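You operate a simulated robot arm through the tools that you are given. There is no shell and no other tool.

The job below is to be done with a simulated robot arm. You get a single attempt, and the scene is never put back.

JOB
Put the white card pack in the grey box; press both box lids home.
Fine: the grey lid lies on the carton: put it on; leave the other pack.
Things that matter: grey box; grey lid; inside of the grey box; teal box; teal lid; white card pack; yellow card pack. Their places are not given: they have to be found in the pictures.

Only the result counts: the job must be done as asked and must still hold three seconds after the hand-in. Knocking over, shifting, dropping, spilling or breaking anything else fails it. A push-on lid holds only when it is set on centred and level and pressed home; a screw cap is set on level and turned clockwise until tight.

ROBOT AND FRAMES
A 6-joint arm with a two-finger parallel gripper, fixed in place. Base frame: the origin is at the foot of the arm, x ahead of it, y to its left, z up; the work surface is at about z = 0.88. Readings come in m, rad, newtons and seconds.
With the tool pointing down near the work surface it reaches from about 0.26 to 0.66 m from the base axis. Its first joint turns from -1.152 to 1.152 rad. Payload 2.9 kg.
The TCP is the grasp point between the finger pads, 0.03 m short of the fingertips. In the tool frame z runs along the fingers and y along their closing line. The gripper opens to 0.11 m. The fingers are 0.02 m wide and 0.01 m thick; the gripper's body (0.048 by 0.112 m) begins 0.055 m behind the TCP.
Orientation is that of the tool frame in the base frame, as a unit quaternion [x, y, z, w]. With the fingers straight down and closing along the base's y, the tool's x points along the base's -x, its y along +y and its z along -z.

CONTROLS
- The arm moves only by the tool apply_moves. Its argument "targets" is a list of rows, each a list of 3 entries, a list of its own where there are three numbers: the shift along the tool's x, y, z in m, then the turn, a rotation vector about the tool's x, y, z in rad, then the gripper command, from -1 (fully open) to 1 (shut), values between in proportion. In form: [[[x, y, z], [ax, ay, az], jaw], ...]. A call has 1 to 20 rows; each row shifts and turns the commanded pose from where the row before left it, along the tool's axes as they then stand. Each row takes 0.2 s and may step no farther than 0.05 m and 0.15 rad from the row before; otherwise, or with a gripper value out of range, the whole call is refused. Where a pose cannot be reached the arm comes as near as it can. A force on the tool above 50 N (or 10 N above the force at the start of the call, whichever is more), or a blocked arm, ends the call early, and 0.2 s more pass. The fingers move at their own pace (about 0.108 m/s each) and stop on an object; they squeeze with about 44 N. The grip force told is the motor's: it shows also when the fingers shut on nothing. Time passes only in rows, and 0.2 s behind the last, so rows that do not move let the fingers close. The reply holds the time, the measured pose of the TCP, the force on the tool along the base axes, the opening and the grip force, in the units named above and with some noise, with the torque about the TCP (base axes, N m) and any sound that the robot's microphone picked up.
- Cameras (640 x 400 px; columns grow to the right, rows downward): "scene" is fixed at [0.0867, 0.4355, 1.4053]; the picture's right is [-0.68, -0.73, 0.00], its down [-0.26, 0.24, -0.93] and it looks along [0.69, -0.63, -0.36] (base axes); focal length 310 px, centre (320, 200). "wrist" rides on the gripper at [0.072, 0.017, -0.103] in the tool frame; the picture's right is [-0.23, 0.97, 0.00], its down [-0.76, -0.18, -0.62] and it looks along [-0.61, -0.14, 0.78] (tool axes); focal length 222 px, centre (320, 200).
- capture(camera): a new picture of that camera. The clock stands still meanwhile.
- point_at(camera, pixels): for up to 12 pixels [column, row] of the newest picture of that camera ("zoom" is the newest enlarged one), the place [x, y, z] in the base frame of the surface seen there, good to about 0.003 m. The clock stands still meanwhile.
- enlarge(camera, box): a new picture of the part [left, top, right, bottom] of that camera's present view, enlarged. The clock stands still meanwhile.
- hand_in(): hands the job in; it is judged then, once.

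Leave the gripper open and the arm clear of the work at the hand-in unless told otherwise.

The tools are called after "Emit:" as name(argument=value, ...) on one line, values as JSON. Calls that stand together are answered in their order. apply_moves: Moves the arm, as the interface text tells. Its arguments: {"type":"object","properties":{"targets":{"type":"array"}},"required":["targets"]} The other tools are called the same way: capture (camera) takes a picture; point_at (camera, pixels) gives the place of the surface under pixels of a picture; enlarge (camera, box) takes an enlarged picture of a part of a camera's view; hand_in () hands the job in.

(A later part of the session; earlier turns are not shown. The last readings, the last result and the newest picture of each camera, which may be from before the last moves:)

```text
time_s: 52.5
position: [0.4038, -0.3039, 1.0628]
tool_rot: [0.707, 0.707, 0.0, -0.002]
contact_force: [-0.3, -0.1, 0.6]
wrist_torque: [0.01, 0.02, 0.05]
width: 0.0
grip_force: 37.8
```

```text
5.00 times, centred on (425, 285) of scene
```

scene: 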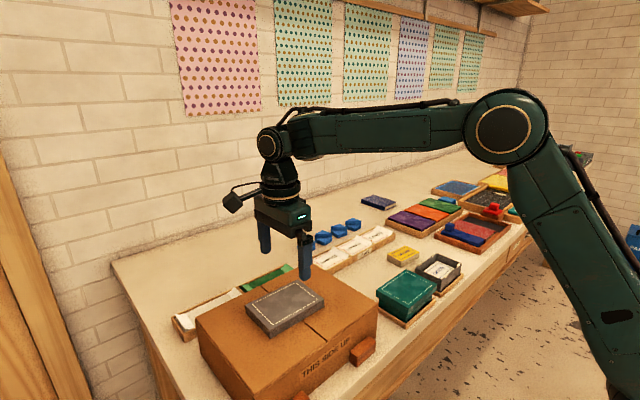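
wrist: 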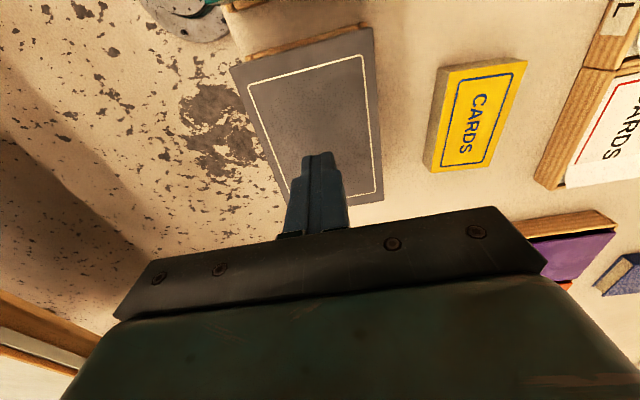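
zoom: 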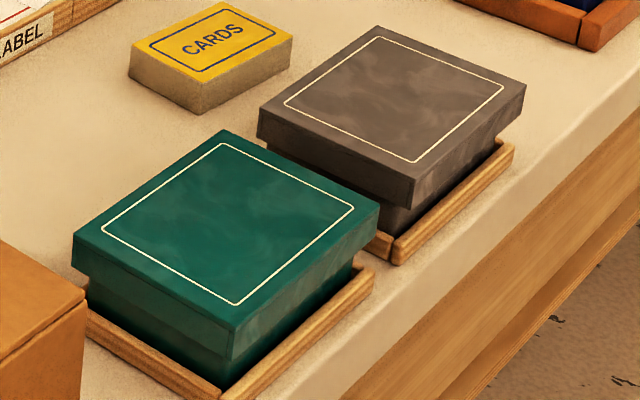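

Both lids look seated. I'll compare top heights and face offsets of the two boxes carefully.

Emit:
enlarge(camera="scene", box=[408, 245, 476, 295])

Emit:
point_at(camera="zoom", pixels=[[105, 182], [150, 195], [210, 220], [270, 247], [330, 275], [370, 245], [420, 205], [490, 145], [430, 115], [350, 80], [280, 55], [200, 110]])

Emit:
point_at(camera="zoom", pixels=[[345, 300], [365, 285], [385, 270], [405, 255], [440, 225], [490, 185], [315, 353], [330, 345], [350, 330], [375, 310], [400, 290], [440, 255]])

Emit:
point_at(camera="zoom", pixels=[[110, 218], [150, 236], [190, 255], [230, 273], [270, 291], [310, 311], [290, 338], [297, 347], [285, 350], [295, 360], [302, 355], [283, 342]])

```text
8.00 times, centred on (442, 270) of scene
```

zoom: 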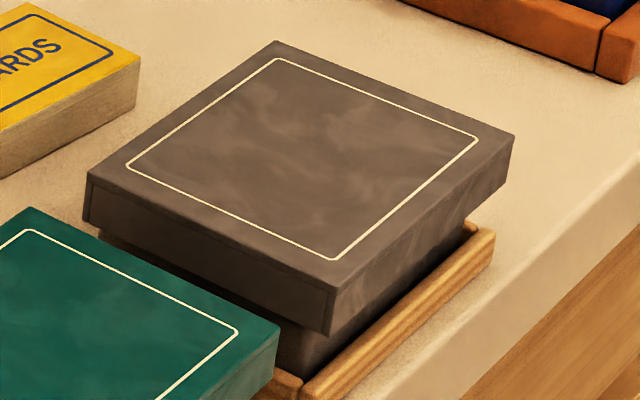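

```text
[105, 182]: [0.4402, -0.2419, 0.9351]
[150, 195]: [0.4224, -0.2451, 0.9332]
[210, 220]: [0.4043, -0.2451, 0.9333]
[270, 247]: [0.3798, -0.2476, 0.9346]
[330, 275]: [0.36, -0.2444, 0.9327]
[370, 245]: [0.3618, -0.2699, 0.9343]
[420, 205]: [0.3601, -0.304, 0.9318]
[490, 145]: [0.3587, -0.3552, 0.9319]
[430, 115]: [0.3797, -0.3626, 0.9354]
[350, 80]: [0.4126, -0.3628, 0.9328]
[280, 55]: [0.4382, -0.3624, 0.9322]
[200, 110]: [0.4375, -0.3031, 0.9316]
```

```text
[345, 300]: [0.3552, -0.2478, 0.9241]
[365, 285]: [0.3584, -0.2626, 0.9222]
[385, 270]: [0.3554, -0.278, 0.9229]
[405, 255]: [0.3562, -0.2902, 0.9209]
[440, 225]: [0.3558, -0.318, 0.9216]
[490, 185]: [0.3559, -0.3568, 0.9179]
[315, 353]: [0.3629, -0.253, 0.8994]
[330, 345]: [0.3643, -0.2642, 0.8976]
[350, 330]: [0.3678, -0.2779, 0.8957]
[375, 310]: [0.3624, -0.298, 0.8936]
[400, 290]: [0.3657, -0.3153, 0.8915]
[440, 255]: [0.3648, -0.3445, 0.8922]
```

```text
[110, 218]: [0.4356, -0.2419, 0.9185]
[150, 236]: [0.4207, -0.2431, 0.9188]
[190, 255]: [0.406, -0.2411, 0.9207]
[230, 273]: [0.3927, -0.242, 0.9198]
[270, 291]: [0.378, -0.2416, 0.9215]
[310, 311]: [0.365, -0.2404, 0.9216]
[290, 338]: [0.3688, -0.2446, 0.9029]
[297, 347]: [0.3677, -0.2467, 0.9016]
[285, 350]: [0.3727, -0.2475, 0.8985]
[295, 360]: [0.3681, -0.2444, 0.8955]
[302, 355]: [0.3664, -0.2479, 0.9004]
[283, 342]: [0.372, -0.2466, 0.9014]
```

The grey lid rose about 1.5 mm after the press and sits slightly off, so it probably has not gone home. I'll re-measure the seated teal lid's offsets as the reference for "centred".

Emit:
enlarge(camera="scene", box=[375, 265, 443, 330])

```text
6.15 times, centred on (409, 298) of scene
```

zoom: 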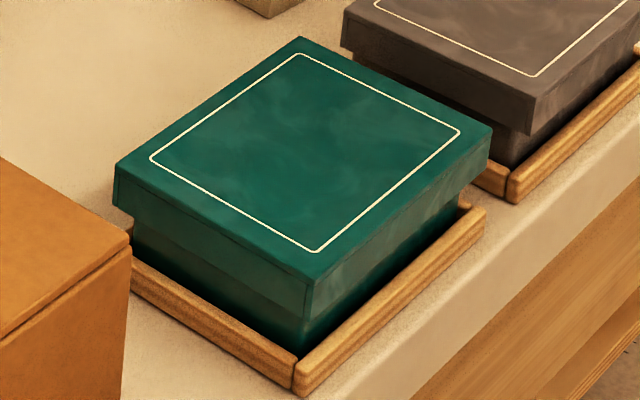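

Emit:
point_at(camera="zoom", pixels=[[140, 200], [170, 220], [205, 240], [240, 262], [275, 283], [295, 295], [150, 250], [180, 268], [210, 290], [240, 308], [265, 323], [285, 333]])

Emit:
point_at(camera="zoom", pixels=[[330, 290], [360, 262], [390, 238], [420, 212], [450, 186], [480, 160], [315, 330], [345, 310], [370, 290], [400, 262], [425, 240], [450, 215]])

Emit:
point_at(camera="zoom", pixels=[[130, 165], [150, 150], [220, 100], [300, 48], [380, 85], [470, 130], [420, 170], [360, 220], [315, 260], [250, 225], [190, 190], [310, 150]])

```text
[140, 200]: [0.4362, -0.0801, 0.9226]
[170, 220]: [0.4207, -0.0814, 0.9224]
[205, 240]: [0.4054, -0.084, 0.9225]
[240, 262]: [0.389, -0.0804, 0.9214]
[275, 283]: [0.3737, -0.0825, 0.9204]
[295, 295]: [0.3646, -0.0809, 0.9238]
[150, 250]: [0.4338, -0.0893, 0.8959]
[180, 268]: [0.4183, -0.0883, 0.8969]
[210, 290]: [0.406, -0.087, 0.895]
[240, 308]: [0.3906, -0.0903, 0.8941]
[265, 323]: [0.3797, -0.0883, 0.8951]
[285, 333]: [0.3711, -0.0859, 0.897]
```

```text
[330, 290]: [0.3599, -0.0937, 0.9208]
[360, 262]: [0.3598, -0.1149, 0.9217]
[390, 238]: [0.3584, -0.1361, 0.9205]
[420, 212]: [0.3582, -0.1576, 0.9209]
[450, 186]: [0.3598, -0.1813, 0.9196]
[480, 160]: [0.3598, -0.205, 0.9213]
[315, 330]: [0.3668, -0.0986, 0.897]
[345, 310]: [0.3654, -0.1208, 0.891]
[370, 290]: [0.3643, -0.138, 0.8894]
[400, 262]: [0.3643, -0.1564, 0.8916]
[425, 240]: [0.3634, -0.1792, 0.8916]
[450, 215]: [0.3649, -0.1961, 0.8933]
```

```text
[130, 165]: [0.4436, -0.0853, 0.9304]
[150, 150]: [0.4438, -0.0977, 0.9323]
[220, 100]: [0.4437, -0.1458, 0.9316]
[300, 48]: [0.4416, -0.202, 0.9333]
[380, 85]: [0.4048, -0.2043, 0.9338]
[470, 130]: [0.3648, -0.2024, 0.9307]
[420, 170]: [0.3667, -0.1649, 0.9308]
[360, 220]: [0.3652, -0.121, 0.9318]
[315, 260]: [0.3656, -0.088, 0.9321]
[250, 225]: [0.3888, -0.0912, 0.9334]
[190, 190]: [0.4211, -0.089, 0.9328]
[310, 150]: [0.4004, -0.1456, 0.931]
```

Teal reference: top about 0.932, offsets about 6 mm in both x and y. Grey: top about 0.9332 with its far corner propped, offsets 8.5 mm (x) and 4.6 mm (y), so the lid needs about +2 mm in x and +1 mm in y relative to its box. I'll regrip the lid, lift it clear and set it down again better centred.

Emit:
apply_moves(targets=[[[0, 0, 0], [0, 0, 0], -1], [[0, 0, 0], [0, 0, 0], -1], [[0, 0, 0.045], [0, 0, 0], -1], [[0, 0, 0.045], [0, 0, 0], -1], [[0, 0, 0.022], [0, 0, 0], -1], [[0, 0, 0], [0, 0, 0], -1]])

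Emit:
capture(camera="wrist")

```text
time_s: 53.9
position: [0.4035, -0.3048, 0.9491]
tool_rot: [0.707, 0.707, 0.001, 0.0]
contact_force: [-0.1, -0.1, -1.0]
wrist_torque: [0.02, -0.02, 0.02]
width: 0.1099
grip_force: 0.0
```

```text
taken
```

wrist: 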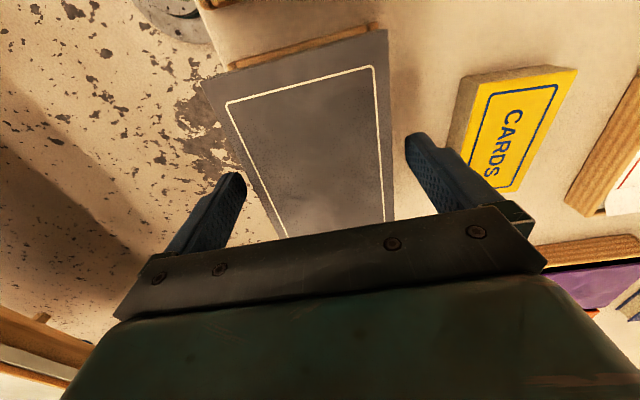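

The fingers straddle the lid. Closing, then lifting slowly by 6 mm, to see whether the box stays put.

Emit:
apply_moves(targets=[[[0, 0, 0], [0, 0, 0], 1], [[0, 0, 0], [0, 0, 0], 1], [[0, 0, 0], [0, 0, 0], 1], [[0, 0, -0.003], [0, 0, 0], 1], [[0, 0, -0.003], [0, 0, 0], 1], [[0, 0, 0], [0, 0, 0], 1]])

Emit:
enlarge(camera="scene", box=[408, 245, 476, 295])

```text
time_s: 55.2
position: [0.4035, -0.3039, 0.9561]
tool_rot: [0.707, 0.707, 0.001, 0.0]
contact_force: [0.3, -0.3, -2.1]
wrist_torque: [0.0, 0.01, -0.01]
width: 0.0888
grip_force: 44.2
```

```text
8.00 times, centred on (442, 270) of scene
```

zoom: 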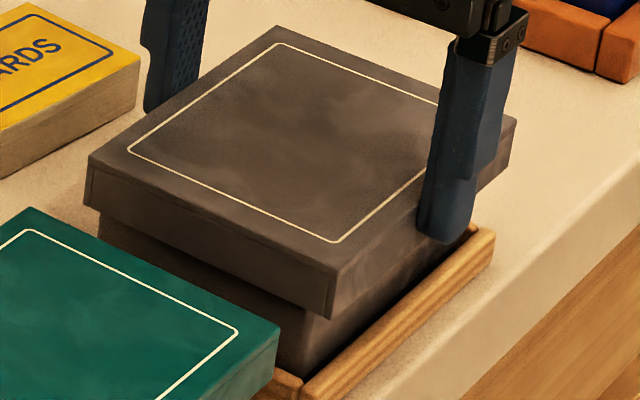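

The lid rises freely and the box stays in its tray. Lifting 18 mm more so the skirt clears the tabs, then measuring both.

Emit:
apply_moves(targets=[[[0, 0, -0.006], [0, 0, 0], 1], [[0, 0, -0.006], [0, 0, 0], 1], [[0, 0, -0.006], [0, 0, 0], 1], [[0, 0, 0], [0, 0, 0], 1]])

Emit:
enlarge(camera="scene", box=[408, 247, 472, 287])

Emit:
apply_moves(targets=[[[0, 0, 0], [0, 0, 0], 1]])

```text
time_s: 56.2
position: [0.4031, -0.3036, 0.9739]
tool_rot: [0.707, 0.707, 0.0, -0.001]
contact_force: [-0.4, -1.2, -1.7]
wrist_torque: [0.03, -0.01, 0.03]
width: 0.0889
grip_force: 44.5
```

```text
10.00 times, centred on (440, 267) of scene
```

zoom: 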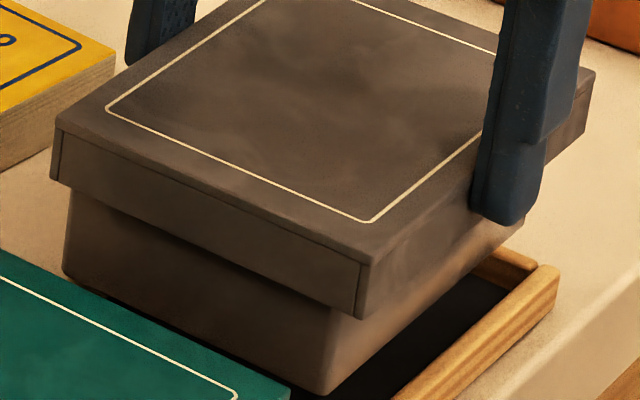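

```text
time_s: 56.6
position: [0.4031, -0.3038, 0.9752]
tool_rot: [0.707, 0.707, 0.002, -0.001]
contact_force: [-0.8, -0.2, -2.1]
wrist_torque: [0.0, 0.0, -0.01]
width: 0.0887
grip_force: 44.0
```

The box came up with the lid, so the lid grips the box firmly: it is on and holding. While it hangs here I'll measure lid top, lid faces, box faces and box bottom, to judge how far home it is, before setting it back in its tray.

Emit:
enlarge(camera="scene", box=[408, 250, 472, 292])

```text
9.52 times, centred on (440, 271) of scene
```

zoom: 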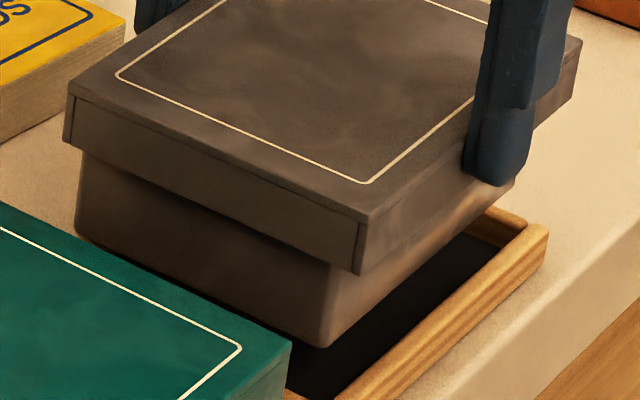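

Emit:
point_at(camera="zoom", pixels=[[90, 135], [140, 158], [190, 180], [240, 203], [290, 225], [340, 247], [100, 200], [140, 222], [180, 240], [220, 258], [260, 276], [310, 300]])

Emit:
point_at(camera="zoom", pixels=[[370, 240], [390, 225], [410, 207], [430, 190], [450, 173], [550, 90], [345, 300], [365, 285], [390, 265], [420, 240], [450, 215], [480, 195]])

Emit:
point_at(camera="zoom", pixels=[[85, 95], [115, 75], [200, 130], [360, 205], [440, 130], [300, 60], [320, 340], [326, 343], [315, 338], [78, 228], [90, 235], [505, 190]])

```text
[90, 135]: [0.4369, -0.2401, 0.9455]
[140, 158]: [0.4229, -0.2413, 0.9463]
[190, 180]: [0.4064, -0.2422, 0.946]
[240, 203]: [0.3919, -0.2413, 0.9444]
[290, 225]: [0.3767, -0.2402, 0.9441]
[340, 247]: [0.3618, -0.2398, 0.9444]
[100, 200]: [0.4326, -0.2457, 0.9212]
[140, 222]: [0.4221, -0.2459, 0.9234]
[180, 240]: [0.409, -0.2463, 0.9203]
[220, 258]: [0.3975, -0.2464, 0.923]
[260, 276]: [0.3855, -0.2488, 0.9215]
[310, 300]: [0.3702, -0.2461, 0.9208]
```

```text
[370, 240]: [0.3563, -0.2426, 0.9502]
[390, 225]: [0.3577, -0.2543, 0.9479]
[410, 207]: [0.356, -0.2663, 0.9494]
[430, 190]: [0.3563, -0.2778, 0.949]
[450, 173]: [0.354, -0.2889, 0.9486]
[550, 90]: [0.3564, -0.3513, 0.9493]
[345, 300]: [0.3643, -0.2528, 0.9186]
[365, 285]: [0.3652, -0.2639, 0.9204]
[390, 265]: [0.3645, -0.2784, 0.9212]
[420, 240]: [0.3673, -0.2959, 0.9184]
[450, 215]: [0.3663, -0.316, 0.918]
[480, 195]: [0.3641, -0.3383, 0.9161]
```

```text
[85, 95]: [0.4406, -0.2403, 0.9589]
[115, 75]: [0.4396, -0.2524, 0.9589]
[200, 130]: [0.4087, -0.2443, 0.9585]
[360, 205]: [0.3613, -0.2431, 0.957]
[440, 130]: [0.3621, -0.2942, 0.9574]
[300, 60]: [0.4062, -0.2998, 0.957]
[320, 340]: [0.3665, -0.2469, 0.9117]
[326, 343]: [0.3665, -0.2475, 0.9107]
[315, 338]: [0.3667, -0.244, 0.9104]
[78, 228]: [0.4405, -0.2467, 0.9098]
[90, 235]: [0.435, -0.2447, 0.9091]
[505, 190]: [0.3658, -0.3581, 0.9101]
```

Lid top to box bottom measures about 0.0475 m and they hang parallel (level). I'll measure the tray floor to see whether that equals a fully seated height, and the tray's inner edges.

Emit:
point_at(camera="zoom", pixels=[[340, 375], [380, 340], [420, 300], [450, 270], [310, 375], [480, 250], [500, 215], [525, 222], [470, 290], [400, 360], [430, 330], [540, 240]])

Emit:
enlarge(camera="scene", box=[404, 235, 480, 297])

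```text
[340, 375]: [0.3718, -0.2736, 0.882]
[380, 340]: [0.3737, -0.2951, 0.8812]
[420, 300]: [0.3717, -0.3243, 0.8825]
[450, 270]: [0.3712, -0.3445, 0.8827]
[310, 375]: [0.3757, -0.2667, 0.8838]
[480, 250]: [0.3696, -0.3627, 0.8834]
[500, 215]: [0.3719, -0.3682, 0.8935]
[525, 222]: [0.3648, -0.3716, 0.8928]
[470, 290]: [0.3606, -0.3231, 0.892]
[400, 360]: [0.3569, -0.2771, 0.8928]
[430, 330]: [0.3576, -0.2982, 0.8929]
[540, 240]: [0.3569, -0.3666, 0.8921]
```

```text
6.45 times, centred on (442, 266) of scene
```

zoom: 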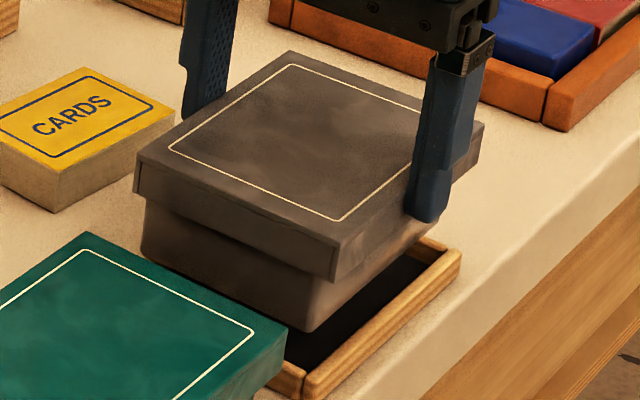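

The tray floor is at 0.8825, so the lid top stands about 0.0485 above the box bottom, the same as the seated teal box (0.0495). The grey lid is at home depth, level, and holds the box and pack. I'll lower the box straight back into its tray, in small steps.

Emit:
apply_moves(targets=[[[0, 0, 0.006], [0, 0, 0], 1], [[0, 0, 0.006], [0, 0, 0], 1], [[0, 0, 0.005], [0, 0, 0], 1], [[0, 0, 0.003], [0, 0, 0], 1], [[0, 0, 0], [0, 0, 0], 1]])

Emit:
enlarge(camera="scene", box=[404, 240, 480, 300])

```text
time_s: 57.9
position: [0.4028, -0.3047, 0.9539]
tool_rot: [0.707, 0.707, 0.001, 0.0]
contact_force: [0.1, -0.8, -2.6]
wrist_torque: [0.04, 0.04, 0.0]
width: 0.0888
grip_force: 43.5
```

```text
6.67 times, centred on (442, 270) of scene
```

zoom: 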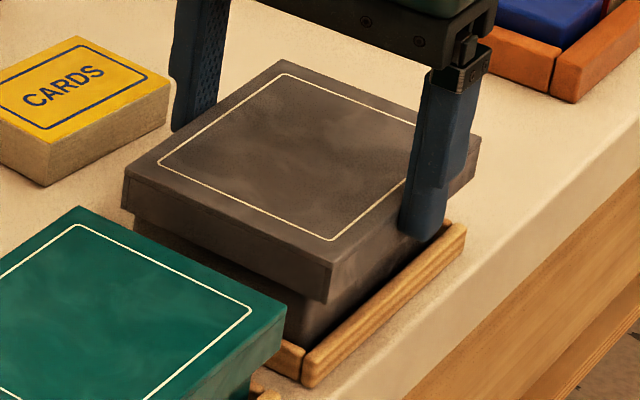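

It is between the tray walls with no contact yet. Lowering the last millimetres.

Emit:
apply_moves(targets=[[[0, 0, 0.0015], [0, 0, 0], 1], [[0, 0, 0.0015], [0, 0, 0], 1], [[0, 0, 0.001], [0, 0, 0], 1], [[0, 0, 0], [0, 0, 0], 1]])

```text
time_s: 58.9
position: [0.4026, -0.3039, 0.949]
tool_rot: [0.707, 0.707, 0.001, -0.001]
contact_force: [-0.2, -0.7, -2.6]
wrist_torque: [0.02, 0.04, 0.01]
width: 0.0886
grip_force: 43.2
```

Emit:
apply_moves(targets=[[[0, 0, 0.001], [0, 0, 0], 1], [[0, 0, 0.001], [0, 0, 0], 1], [[0, 0, 0], [0, 0, 0], 1]])

Emit:
enlarge(camera="scene", box=[404, 240, 480, 300])

```text
time_s: 59.6
position: [0.4029, -0.3038, 0.9488]
tool_rot: [0.708, 0.707, 0.0, 0.0]
contact_force: [-4.7, 2.1, 10.9]
wrist_torque: [0.07, 0.18, -0.02]
width: 0.0891
grip_force: 43.9
```

```text
6.67 times, centred on (442, 270) of scene
```

zoom: 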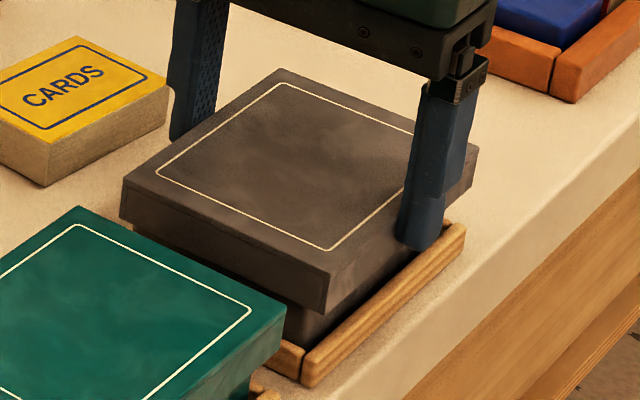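

The box is back on its tray floor (10.9 N). The lid still sits about 2–3 mm toward −x relative to the box. While it's held level with light down force, I'll nudge it toward +x in 1 mm steps: the tray wall will stop the box, and I'll watch whether the lid re-centres.

Emit:
apply_moves(targets=[[[0, 0.001, -0.0005], [0, 0, 0], 1], [[0, 0.001, 0], [0, 0, 0], 1], [[0, 0.001, 0], [0, 0, 0], 1], [[0, 0, 0], [0, 0, 0], 1]])

Emit:
enlarge(camera="scene", box=[404, 240, 480, 300])

```text
time_s: 60.6
position: [0.4042, -0.3042, 0.9497]
tool_rot: [0.707, 0.707, -0.001, -0.001]
contact_force: [-12.0, -2.5, 12.5]
wrist_torque: [-0.06, 0.43, 0.0]
width: 0.0889
grip_force: 44.1
```

```text
6.67 times, centred on (442, 270) of scene
```

zoom: 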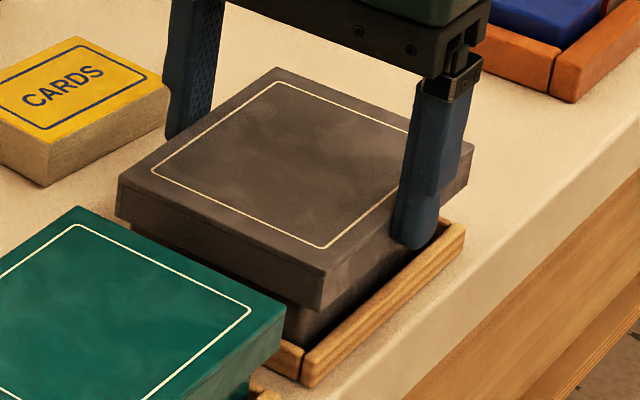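

Side force is −12 N. I'll check whether lid and box moved relative to each other.

Emit:
enlarge(camera="scene", box=[425, 265, 465, 297])

Emit:
point_at(camera="zoom", pixels=[[320, 250], [345, 230], [370, 210], [395, 190], [520, 90], [535, 75], [285, 325], [310, 310], [335, 290], [365, 265], [395, 245], [430, 215]])

```text
12.50 times, centred on (445, 281) of scene
```

zoom: 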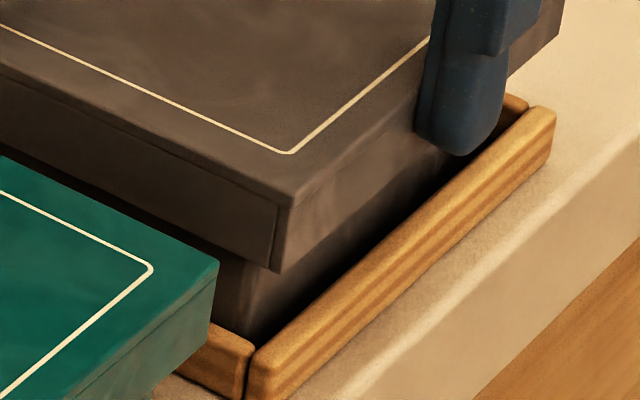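

```text
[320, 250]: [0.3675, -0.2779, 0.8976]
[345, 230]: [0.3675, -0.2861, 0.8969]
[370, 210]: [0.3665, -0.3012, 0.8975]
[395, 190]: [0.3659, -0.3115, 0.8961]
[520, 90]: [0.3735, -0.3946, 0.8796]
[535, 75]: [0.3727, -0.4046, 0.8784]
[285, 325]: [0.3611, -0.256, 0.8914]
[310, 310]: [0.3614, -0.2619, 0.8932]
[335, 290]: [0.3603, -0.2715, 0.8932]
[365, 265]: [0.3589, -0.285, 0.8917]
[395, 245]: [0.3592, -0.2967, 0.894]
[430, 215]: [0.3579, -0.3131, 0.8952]
```

Emit:
point_at(camera="zoom", pixels=[[300, 225], [320, 212], [340, 195], [360, 180], [380, 162], [405, 143], [60, 115], [110, 138], [160, 162], [210, 186], [240, 200], [265, 215]])

Emit:
point_at(camera="zoom", pixels=[[265, 290], [280, 280], [300, 265], [350, 225], [380, 200], [400, 182], [225, 270], [235, 280], [240, 295], [230, 300], [245, 270], [238, 265]])

```text
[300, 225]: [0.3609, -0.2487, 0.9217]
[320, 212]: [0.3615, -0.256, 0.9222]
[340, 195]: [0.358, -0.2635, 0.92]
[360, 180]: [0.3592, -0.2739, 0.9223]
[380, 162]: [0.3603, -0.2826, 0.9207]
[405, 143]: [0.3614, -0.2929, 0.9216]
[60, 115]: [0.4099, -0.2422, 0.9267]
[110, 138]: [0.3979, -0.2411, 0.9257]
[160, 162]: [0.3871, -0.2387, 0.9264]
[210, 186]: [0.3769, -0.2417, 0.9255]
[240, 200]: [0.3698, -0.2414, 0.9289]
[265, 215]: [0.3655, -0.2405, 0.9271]
```

```text
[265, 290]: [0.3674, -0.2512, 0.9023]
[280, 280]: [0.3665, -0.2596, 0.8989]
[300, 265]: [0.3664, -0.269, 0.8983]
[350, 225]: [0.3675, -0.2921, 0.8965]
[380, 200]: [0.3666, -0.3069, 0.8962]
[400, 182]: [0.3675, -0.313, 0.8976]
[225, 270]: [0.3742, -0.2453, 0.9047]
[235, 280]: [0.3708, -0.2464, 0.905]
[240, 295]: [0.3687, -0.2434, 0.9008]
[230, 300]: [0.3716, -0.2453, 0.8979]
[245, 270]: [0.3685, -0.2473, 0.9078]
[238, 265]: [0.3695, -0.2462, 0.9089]
```

Good: the lid slid relative to the box, and the x offset is now 6.8 mm, matching the teal reference. The y offset is 4.8 mm (reference about 6.3), so I'll nudge +y the same way.

Emit:
apply_moves(targets=[[[0.001, 0, 0], [0, 0, 0], 1], [[0.001, 0, 0], [0, 0, 0], 1], [[0, 0, 0], [0, 0, 0], 1]])

Emit:
enlarge(camera="scene", box=[425, 265, 465, 297])

Emit:
point_at(camera="zoom", pixels=[[60, 115], [110, 138], [160, 162], [210, 186], [235, 200], [260, 213], [222, 275], [230, 283], [238, 295], [225, 300], [240, 275], [233, 268]])

Emit:
point_at(camera="zoom", pixels=[[300, 225], [320, 212], [340, 195], [360, 180], [380, 162], [400, 147], [265, 290], [280, 280], [300, 265], [350, 225], [380, 200], [400, 182]])

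```text
time_s: 61.5
position: [0.4059, -0.3023, 0.9493]
tool_rot: [0.709, 0.706, 0.0, 0.0]
contact_force: [-15.6, -14.4, 8.4]
wrist_torque: [-0.5, 0.55, 0.01]
width: 0.0891
grip_force: 44.0
```

```text
12.50 times, centred on (445, 281) of scene
```

zoom: 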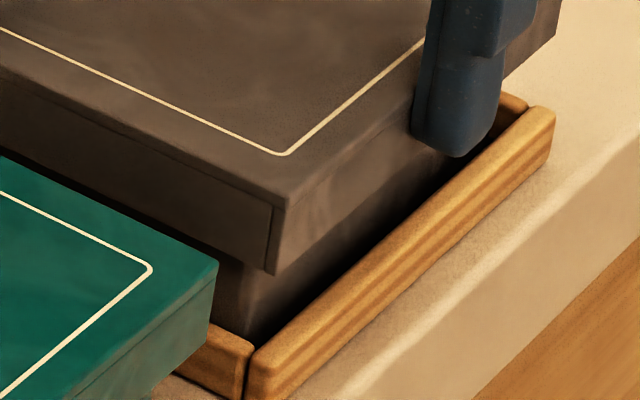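

```text
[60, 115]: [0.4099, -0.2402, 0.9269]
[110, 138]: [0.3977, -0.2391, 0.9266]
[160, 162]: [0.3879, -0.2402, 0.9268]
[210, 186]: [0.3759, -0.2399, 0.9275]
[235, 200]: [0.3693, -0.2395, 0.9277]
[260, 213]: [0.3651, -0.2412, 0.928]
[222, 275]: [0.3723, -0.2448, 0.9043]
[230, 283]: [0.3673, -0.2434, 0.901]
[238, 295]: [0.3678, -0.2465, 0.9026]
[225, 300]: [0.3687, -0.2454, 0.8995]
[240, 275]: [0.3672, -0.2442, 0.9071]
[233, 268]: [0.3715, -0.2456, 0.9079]
```

```text
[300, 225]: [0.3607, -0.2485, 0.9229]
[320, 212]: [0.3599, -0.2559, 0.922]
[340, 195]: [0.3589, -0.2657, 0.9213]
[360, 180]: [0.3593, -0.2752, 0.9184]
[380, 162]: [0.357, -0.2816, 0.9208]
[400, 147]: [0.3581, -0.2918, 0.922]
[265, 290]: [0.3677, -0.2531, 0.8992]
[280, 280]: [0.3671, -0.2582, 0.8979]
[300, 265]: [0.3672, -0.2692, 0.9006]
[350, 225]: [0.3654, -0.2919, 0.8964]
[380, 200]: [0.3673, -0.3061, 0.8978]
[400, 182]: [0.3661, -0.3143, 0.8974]
```

Side forces reached about −15 N in both directions, so box and lid are against their stops and the lid is snug. I'll back off the command about 1.8 mm in each direction to remove the side load, keeping the lid in place.

Emit:
apply_moves(targets=[[[-0.001, -0.001, 0], [0, 0, 0], 1], [[-0.0008, -0.0008, 0], [0, 0, 0], 1], [[0, 0, 0], [0, 0, 0], 1]])

```text
time_s: 62.2
position: [0.4049, -0.303, 0.9502]
tool_rot: [0.707, 0.707, 0.0, -0.001]
contact_force: [-7.6, -8.9, 5.4]
wrist_torque: [-0.35, 0.26, 0.01]
width: 0.0888
grip_force: 44.1
```

Emit:
apply_moves(targets=[[[-0.001, -0.0009, 0], [0, 0, 0], 1], [[-0.0005, -0.0003, 0], [0, 0, 0], 1], [[0, 0, 0], [0, 0, 0], 1]])

Emit:
enlarge(camera="scene", box=[425, 265, 465, 297])

Emit:
point_at(camera="zoom", pixels=[[60, 115], [110, 138], [160, 162], [210, 186], [235, 200], [260, 213], [222, 275], [230, 283], [238, 295], [225, 300], [240, 275], [233, 268]])

Emit:
point_at(camera="zoom", pixels=[[300, 225], [320, 212], [340, 195], [360, 180], [380, 162], [400, 147], [265, 290], [280, 280], [300, 265], [350, 225], [380, 200], [400, 182]])

```text
time_s: 63.0
position: [0.4047, -0.303, 0.9489]
tool_rot: [0.706, 0.709, 0.0, -0.001]
contact_force: [0.3, 3.7, 8.8]
wrist_torque: [0.16, -0.01, -0.02]
width: 0.0887
grip_force: 44.0
```

```text
12.50 times, centred on (445, 281) of scene
```

zoom: 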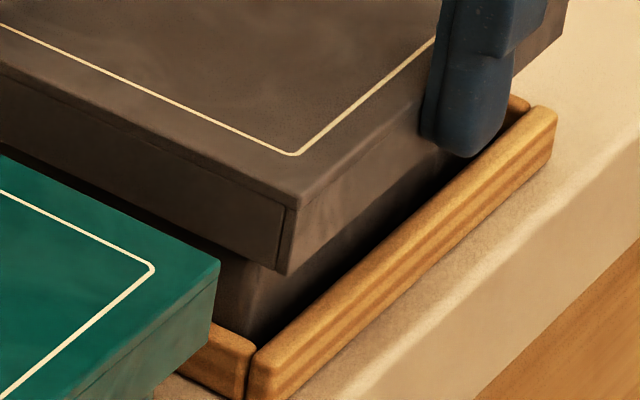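

```text
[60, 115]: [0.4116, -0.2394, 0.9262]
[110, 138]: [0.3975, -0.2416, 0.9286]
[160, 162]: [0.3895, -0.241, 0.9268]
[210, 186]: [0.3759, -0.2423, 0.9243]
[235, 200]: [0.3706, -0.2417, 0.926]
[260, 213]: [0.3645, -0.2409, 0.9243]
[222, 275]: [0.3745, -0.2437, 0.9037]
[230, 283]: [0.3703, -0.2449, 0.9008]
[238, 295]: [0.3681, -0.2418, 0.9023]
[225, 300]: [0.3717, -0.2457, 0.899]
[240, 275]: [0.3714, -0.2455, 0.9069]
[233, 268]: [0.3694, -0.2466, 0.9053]
```

```text
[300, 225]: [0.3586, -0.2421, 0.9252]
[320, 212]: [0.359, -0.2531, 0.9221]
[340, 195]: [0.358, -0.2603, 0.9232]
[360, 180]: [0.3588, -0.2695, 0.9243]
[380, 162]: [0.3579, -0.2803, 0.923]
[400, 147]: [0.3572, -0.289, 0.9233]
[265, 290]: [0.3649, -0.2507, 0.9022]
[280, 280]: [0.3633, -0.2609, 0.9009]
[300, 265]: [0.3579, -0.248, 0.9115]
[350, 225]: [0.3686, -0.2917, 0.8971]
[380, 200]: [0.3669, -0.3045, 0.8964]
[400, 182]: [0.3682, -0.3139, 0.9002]
```

Now side forces are near zero. The lid seems to return elastically to the same seat, which suggests the tabs centre it there. I'll release it and look at the far (+x) side of the box with the wrist camera to check the overhang there. First I ease off, open, and rise.

Emit:
apply_moves(targets=[[[0, 0, -0.0015], [0, 0, 0], 1], [[0, 0, 0], [0, 0, 0], 1], [[0, 0, 0], [0, 0, 0], -1], [[0, 0, 0], [0, 0, 0], -1], [[0, 0, -0.03], [0, 0, 0], -1], [[0, 0, -0.04], [0, 0, 0], -1], [[0, 0, 0], [0, 0, 0], -1]])

Emit:
enlarge(camera="scene", box=[408, 245, 476, 297])

```text
time_s: 64.7
position: [0.4045, -0.304, 1.0196]
tool_rot: [0.707, 0.707, 0.001, -0.001]
contact_force: [0.7, -0.7, 0.4]
wrist_torque: [-0.01, 0.01, 0.01]
width: 0.11
grip_force: 0.0
```

```text
7.69 times, centred on (442, 271) of scene
```

zoom: 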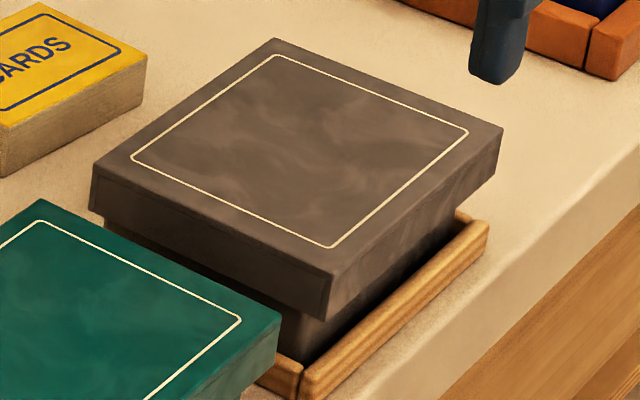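

Emit:
point_at(camera="zoom", pixels=[[108, 170], [150, 185], [210, 212], [270, 240], [325, 262], [370, 235], [420, 195], [485, 140], [430, 105], [350, 75], [280, 48], [200, 105]])

Emit:
point_at(camera="zoom", pixels=[[340, 290], [360, 275], [385, 255], [410, 235], [440, 210], [480, 175], [310, 340], [330, 327], [355, 308], [380, 290], [410, 265], [440, 240]])

Emit:
point_at(camera="zoom", pixels=[[110, 200], [150, 218], [190, 238], [230, 255], [270, 275], [310, 293], [285, 320], [290, 330], [283, 335], [292, 345], [288, 340], [295, 325]])

```text
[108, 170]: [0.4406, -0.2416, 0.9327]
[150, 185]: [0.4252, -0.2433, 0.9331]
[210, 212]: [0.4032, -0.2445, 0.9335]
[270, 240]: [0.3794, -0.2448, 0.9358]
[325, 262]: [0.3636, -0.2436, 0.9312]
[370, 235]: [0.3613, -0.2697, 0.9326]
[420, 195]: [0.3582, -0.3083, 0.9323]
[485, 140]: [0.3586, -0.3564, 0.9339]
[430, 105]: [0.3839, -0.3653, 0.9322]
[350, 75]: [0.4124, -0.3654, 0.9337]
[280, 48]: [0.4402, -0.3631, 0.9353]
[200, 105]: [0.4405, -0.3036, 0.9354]
```

```text
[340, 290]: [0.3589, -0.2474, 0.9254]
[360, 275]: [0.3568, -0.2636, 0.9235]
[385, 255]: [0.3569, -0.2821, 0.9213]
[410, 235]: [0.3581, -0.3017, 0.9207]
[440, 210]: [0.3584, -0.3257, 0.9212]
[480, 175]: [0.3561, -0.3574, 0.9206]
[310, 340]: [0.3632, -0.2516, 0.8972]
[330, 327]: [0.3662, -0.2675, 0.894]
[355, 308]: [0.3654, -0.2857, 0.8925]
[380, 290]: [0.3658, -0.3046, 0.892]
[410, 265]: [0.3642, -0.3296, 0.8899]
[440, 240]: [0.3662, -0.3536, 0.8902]
```

```text
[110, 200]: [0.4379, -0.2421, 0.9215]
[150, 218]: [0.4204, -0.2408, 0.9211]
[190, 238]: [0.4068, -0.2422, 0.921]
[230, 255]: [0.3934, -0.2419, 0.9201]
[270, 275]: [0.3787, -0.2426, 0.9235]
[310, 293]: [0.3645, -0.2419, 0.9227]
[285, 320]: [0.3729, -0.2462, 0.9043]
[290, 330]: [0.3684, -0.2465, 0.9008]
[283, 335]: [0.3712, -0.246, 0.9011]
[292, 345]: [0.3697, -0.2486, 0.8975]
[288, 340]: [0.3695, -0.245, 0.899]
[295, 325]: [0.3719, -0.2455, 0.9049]
```

Grey top averages 0.9335, with the +x side about 1.5 mm higher than the −x side, so it's slightly tilted. I'll move the wrist camera to the +x side of the box to look at that edge.

Emit:
apply_moves(targets=[[[-0.0065, 0.0314, 0], [0, 0, 0], 1], [[-0.0065, 0.0314, 0], [0, 0, 0], 1], [[-0.0065, 0.0314, 0], [0, 0, 0], 1], [[-0.0065, 0.0314, 0], [0, 0, 0], 1], [[0, 0, 0.04], [0, 0, 0], 1], [[0, 0, 0], [0, 0, 0], 1]])

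Emit:
capture(camera="wrist")

```text
time_s: 66.0
position: [0.5296, -0.3318, 0.9792]
tool_rot: [0.707, 0.707, 0.001, -0.001]
contact_force: [-0.1, 0.0, -0.5]
wrist_torque: [0.01, 0.02, -0.02]
width: 0.0
grip_force: 37.7
```

```text
taken
```

wrist: 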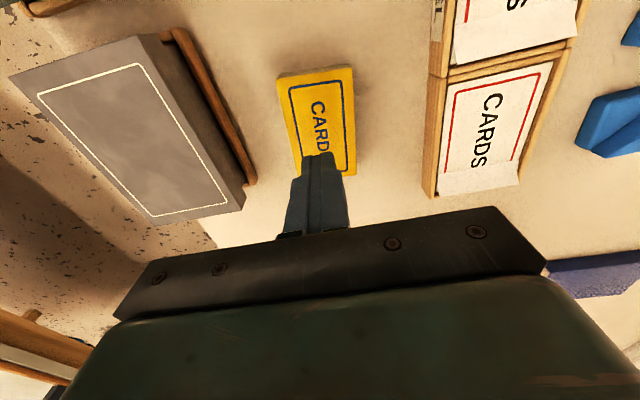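

I can see the +x side of the grey box at about (200,110). Enlarging it.

Emit:
enlarge(camera="wrist", box=[110, 15, 280, 225])

Emit:
enlarge(camera="wrist", box=[135, 20, 265, 125])

```text
1.90 times, centred on (195, 120) of wrist
```

zoom: 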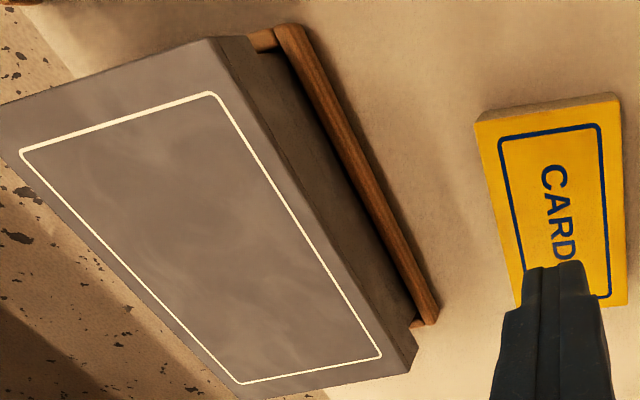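

```text
3.81 times, centred on (200, 72) of wrist
```

zoom: 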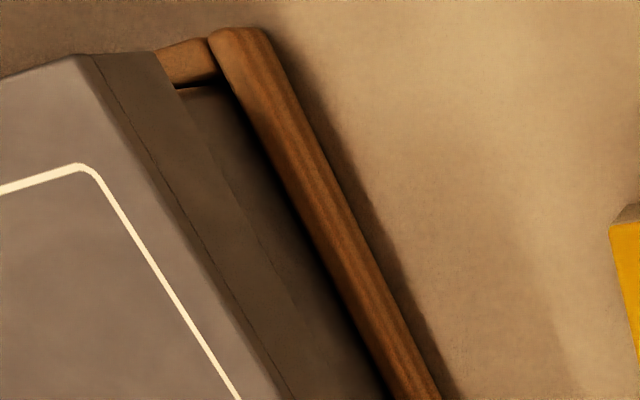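

Emit:
point_at(camera="zoom", pixels=[[130, 80], [150, 110], [165, 140], [190, 190], [210, 220], [240, 275], [215, 120], [230, 150], [250, 180], [275, 230], [300, 280], [330, 330]])

Emit:
point_at(camera="zoom", pixels=[[85, 70], [60, 75], [100, 130], [150, 210], [200, 300], [240, 370], [60, 120], [100, 250], [150, 350], [225, 50], [290, 150], [350, 270]])

```text
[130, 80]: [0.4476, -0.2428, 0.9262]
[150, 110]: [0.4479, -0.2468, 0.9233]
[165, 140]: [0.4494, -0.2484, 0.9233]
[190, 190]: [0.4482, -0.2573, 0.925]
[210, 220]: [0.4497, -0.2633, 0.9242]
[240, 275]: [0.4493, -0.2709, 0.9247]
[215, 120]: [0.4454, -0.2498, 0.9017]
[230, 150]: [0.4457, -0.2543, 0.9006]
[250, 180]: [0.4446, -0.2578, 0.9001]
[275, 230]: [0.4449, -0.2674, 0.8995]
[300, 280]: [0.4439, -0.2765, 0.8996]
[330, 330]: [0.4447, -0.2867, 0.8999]
```

```text
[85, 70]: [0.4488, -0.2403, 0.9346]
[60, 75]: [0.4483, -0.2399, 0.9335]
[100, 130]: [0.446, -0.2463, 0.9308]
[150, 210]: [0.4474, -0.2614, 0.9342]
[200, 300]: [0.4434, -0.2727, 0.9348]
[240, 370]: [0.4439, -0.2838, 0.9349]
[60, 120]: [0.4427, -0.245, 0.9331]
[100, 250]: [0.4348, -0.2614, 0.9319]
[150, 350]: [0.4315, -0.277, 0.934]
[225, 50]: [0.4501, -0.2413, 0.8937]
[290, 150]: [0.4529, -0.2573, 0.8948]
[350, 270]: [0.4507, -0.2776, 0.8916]
```

On the +x side the lid overhangs only 3.8 mm, against about 8 mm on the −x side. So the lid really is about 2 mm too far toward −x, which props up that side. I'll go back, and with no down force close the fingers at a TCP x further toward +x (0.407), so closing shoves the lid toward +x and the tray stops the box.

Emit:
apply_moves(targets=[[[0, 0, -0.04], [0, 0, 0], 1], [[0.0069, -0.0307, 0], [0, 0, 0], 1], [[0.0069, -0.0307, 0], [0, 0, 0], -1], [[0.0069, -0.0307, 0], [0, 0, 0], -1], [[0.0068, -0.0307, 0], [0, 0, 0], -1], [[0, 0, 0], [0, 0, 0], -1], [[0, 0, 0.04], [0, 0, 0], -1], [[0, 0, 0.02], [0, 0, 0], -1], [[0, 0, 0.008], [0, 0, 0], -1], [[0, 0, 0], [0, 0, 0], -1]])

Emit:
capture(camera="wrist")

```text
time_s: 68.2
position: [0.4063, -0.3041, 0.9515]
tool_rot: [0.707, 0.707, 0.001, -0.001]
contact_force: [-0.8, -0.1, 1.1]
wrist_torque: [0.03, 0.01, 0.0]
width: 0.1102
grip_force: 0.0
```

```text
taken
```

wrist: 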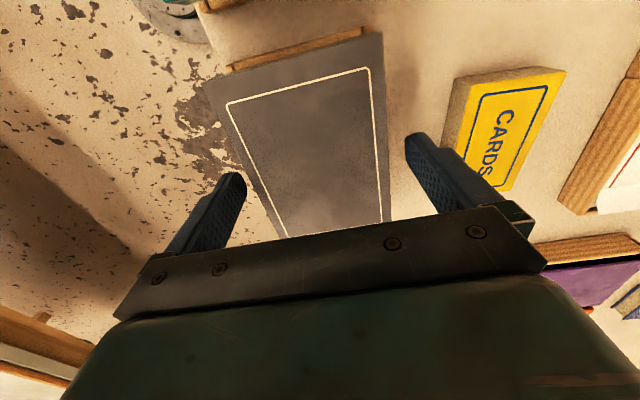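

The fingers are around the lid at TCP x 0.4063. Closing to shove it toward +x, then reading forces and positions.

Emit:
apply_moves(targets=[[[0, 0, 0], [0, 0, 0], -0.6], [[0, 0, 0], [0, 0, 0], 1], [[0, 0, 0], [0, 0, 0], 1], [[0, 0, 0], [0, 0, 0], 1]])

Emit:
enlarge(camera="scene", box=[408, 245, 476, 297])

Emit:
point_at(camera="zoom", pixels=[[335, 290], [350, 278], [365, 265], [380, 255], [395, 243], [475, 175], [305, 342], [325, 330], [350, 310], [375, 292], [405, 268], [435, 243]])

```text
time_s: 69.2
position: [0.4056, -0.3023, 0.9528]
tool_rot: [0.707, 0.707, 0.0, -0.001]
contact_force: [-6.1, 0.0, -0.5]
wrist_torque: [0.04, 0.22, -0.02]
width: 0.0889
grip_force: 43.7
```

```text
7.69 times, centred on (442, 271) of scene
```

zoom: 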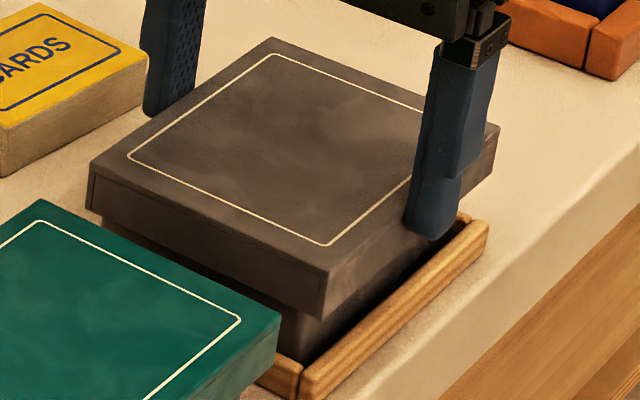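

```text
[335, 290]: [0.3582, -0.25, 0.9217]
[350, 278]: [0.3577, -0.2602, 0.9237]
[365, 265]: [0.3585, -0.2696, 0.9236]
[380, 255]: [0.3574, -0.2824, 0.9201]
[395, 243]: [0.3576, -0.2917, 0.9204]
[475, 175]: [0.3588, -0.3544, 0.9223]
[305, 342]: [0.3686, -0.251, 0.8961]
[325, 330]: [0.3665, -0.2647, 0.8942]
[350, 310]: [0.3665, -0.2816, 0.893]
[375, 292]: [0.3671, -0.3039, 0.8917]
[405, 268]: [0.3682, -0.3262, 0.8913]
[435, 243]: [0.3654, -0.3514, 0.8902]
```

Readings vary by about a millimetre between pictures, so I'll compare pixel geometry instead, using strong zooms on the near corners of both boxes, where the lid's lower corner sits over the box edge.

Emit:
enlarge(camera="scene", box=[428, 274, 460, 296])

Emit:
enlarge(camera="scene", box=[392, 302, 424, 328])

```text
16.00 times, centred on (444, 285) of scene
```

zoom: 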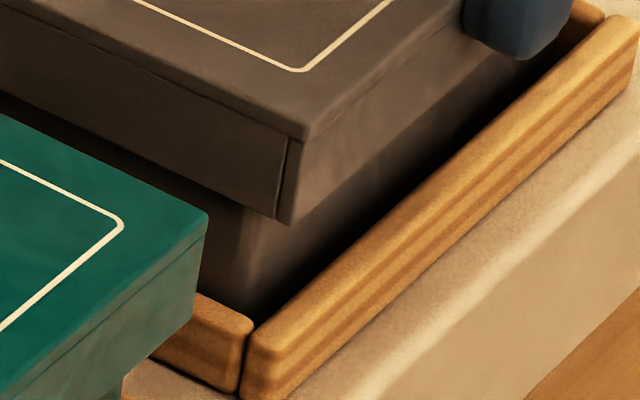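

```text
15.38 times, centred on (408, 315) of scene
```

zoom: 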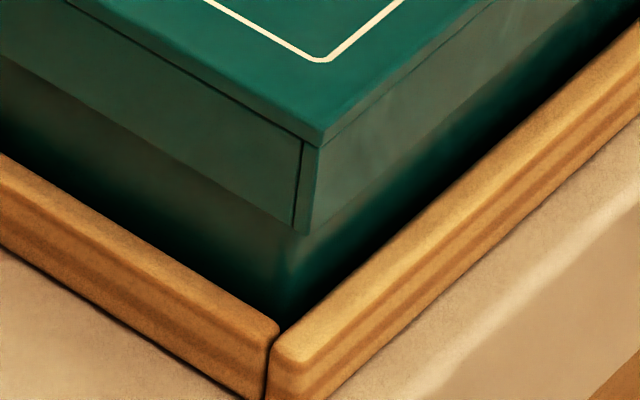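

Comparing zooms: the teal lid's corner is about 0.7 px past its box edge, the grey about 1.8 px, so the grey lid is still about 2–3 mm toward −x. I'll push further toward +x (no down force) in 1 mm steps and look again.

Emit:
apply_moves(targets=[[[0, 0.001, 0], [0, 0, 0], 1], [[0, 0.001, 0], [0, 0, 0], 1], [[0, 0.001, 0], [0, 0, 0], 1], [[0, 0, 0], [0, 0, 0], 1]])

Emit:
enlarge(camera="scene", box=[428, 274, 460, 296])

```text
time_s: 70.2
position: [0.4063, -0.303, 0.9531]
tool_rot: [0.707, 0.707, -0.001, -0.003]
contact_force: [-25.4, 1.5, 11.5]
wrist_torque: [0.02, 0.98, -0.04]
width: 0.0889
grip_force: 44.1
```

```text
16.00 times, centred on (444, 285) of scene
```

zoom: 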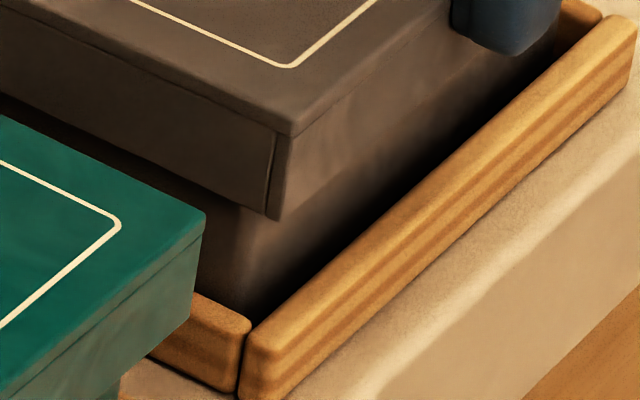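

Emit:
enlarge(camera="scene", box=[434, 283, 450, 293])

Emit:
enlarge(camera="scene", box=[398, 313, 414, 323])

```text
16.00 times, centred on (442, 288) of scene
```

zoom: 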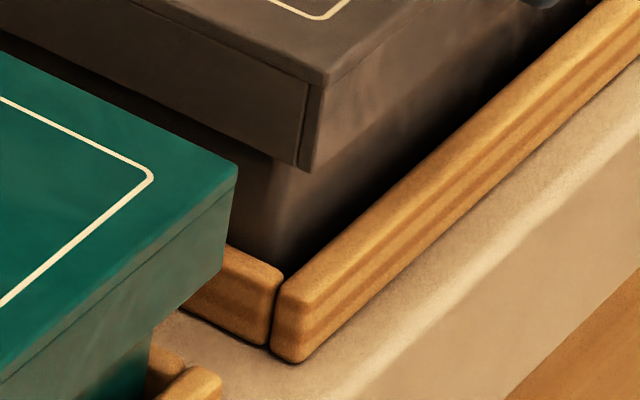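

```text
16.00 times, centred on (406, 318) of scene
```

zoom: 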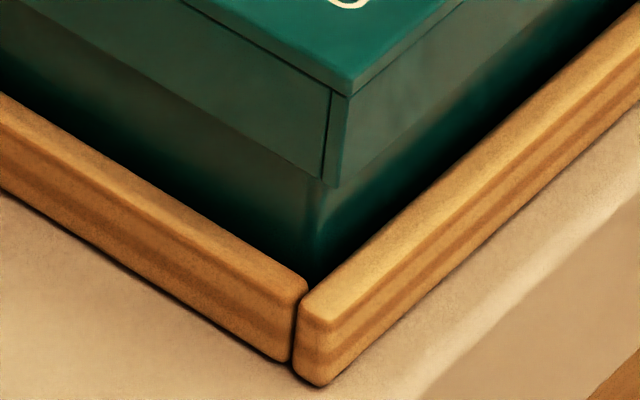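

The corner gap shrank from 1.8 to about 1.4 px, within about 1 mm of centred in x (force −25 N against the tray). I'll add a +y nudge of 1.5 mm, then press down gently while held here so the raised side can seat.

Emit:
apply_moves(targets=[[[0.001, 0, 0], [0, 0, 0], 1], [[0.0008, 0, 0.001], [0, 0, 0], 1], [[0, 0, 0.001], [0, 0, 0], 1], [[0, 0, 0], [0, 0, 0], 1]])

Emit:
enlarge(camera="scene", box=[408, 245, 476, 297])

```text
time_s: 71.2
position: [0.407, -0.3023, 0.9517]
tool_rot: [0.709, 0.705, -0.001, -0.001]
contact_force: [-31.4, -6.2, 23.9]
wrist_torque: [-0.13, 1.1, -0.04]
width: 0.0887
grip_force: 44.3
```

```text
7.69 times, centred on (442, 271) of scene
```

zoom: 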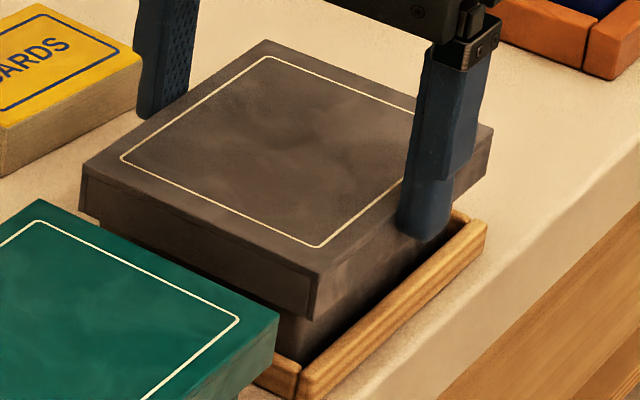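

Total load is about 40 N. I'll ease the down force and then open the fingers while the lid is in this pushed position, so it stays there, and check how it rests.

Emit:
apply_moves(targets=[[[0, 0, -0.001], [0, 0, 0], 1], [[0, 0, -0.001], [0, 0, 0], 1], [[0, 0, 0], [0, 0, 0], 1]])

Emit:
apply_moves(targets=[[[0, 0, 0], [0, 0, 0], -1], [[0, 0, 0], [0, 0, 0], -1], [[0, 0, -0.03], [0, 0, 0], -1], [[0, 0, -0.04], [0, 0, 0], -1], [[0, 0, 0], [0, 0, 0], -1]])

Emit:
enlarge(camera="scene", box=[408, 245, 476, 297])

Emit:
enlarge(camera="scene", box=[434, 283, 450, 293])

```text
time_s: 72.0
position: [0.408, -0.3025, 0.9526]
tool_rot: [0.709, 0.706, -0.002, -0.002]
contact_force: [-28.3, -7.7, 15.1]
wrist_torque: [-0.33, 1.14, 0.01]
width: 0.0888
grip_force: 43.1
```

```text
time_s: 73.2
position: [0.4087, -0.3007, 1.0218]
tool_rot: [0.707, 0.707, 0.001, 0.001]
contact_force: [0.6, -0.2, 0.2]
wrist_torque: [0.01, 0.01, -0.02]
width: 0.1102
grip_force: 0.0
```

```text
7.69 times, centred on (442, 271) of scene
```

zoom: 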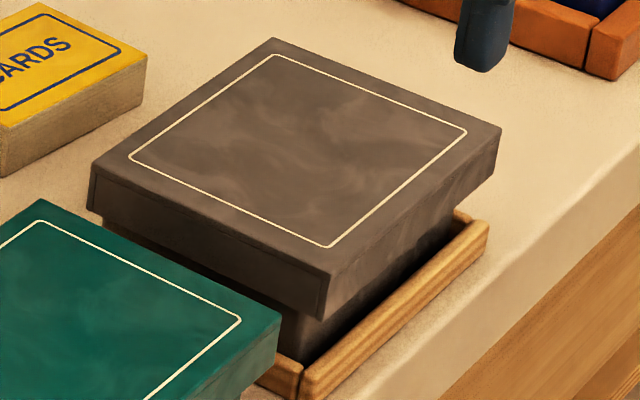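

```text
16.00 times, centred on (442, 288) of scene
```

zoom: 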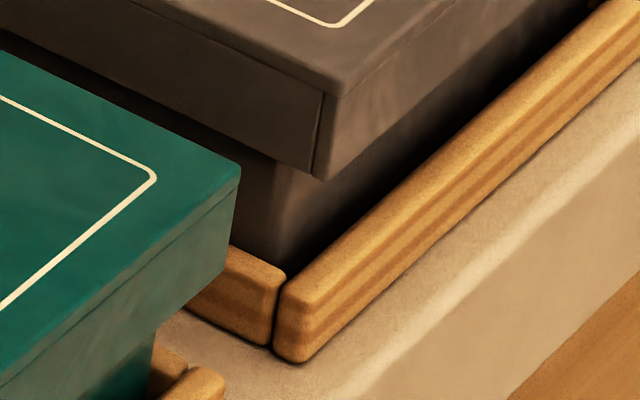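

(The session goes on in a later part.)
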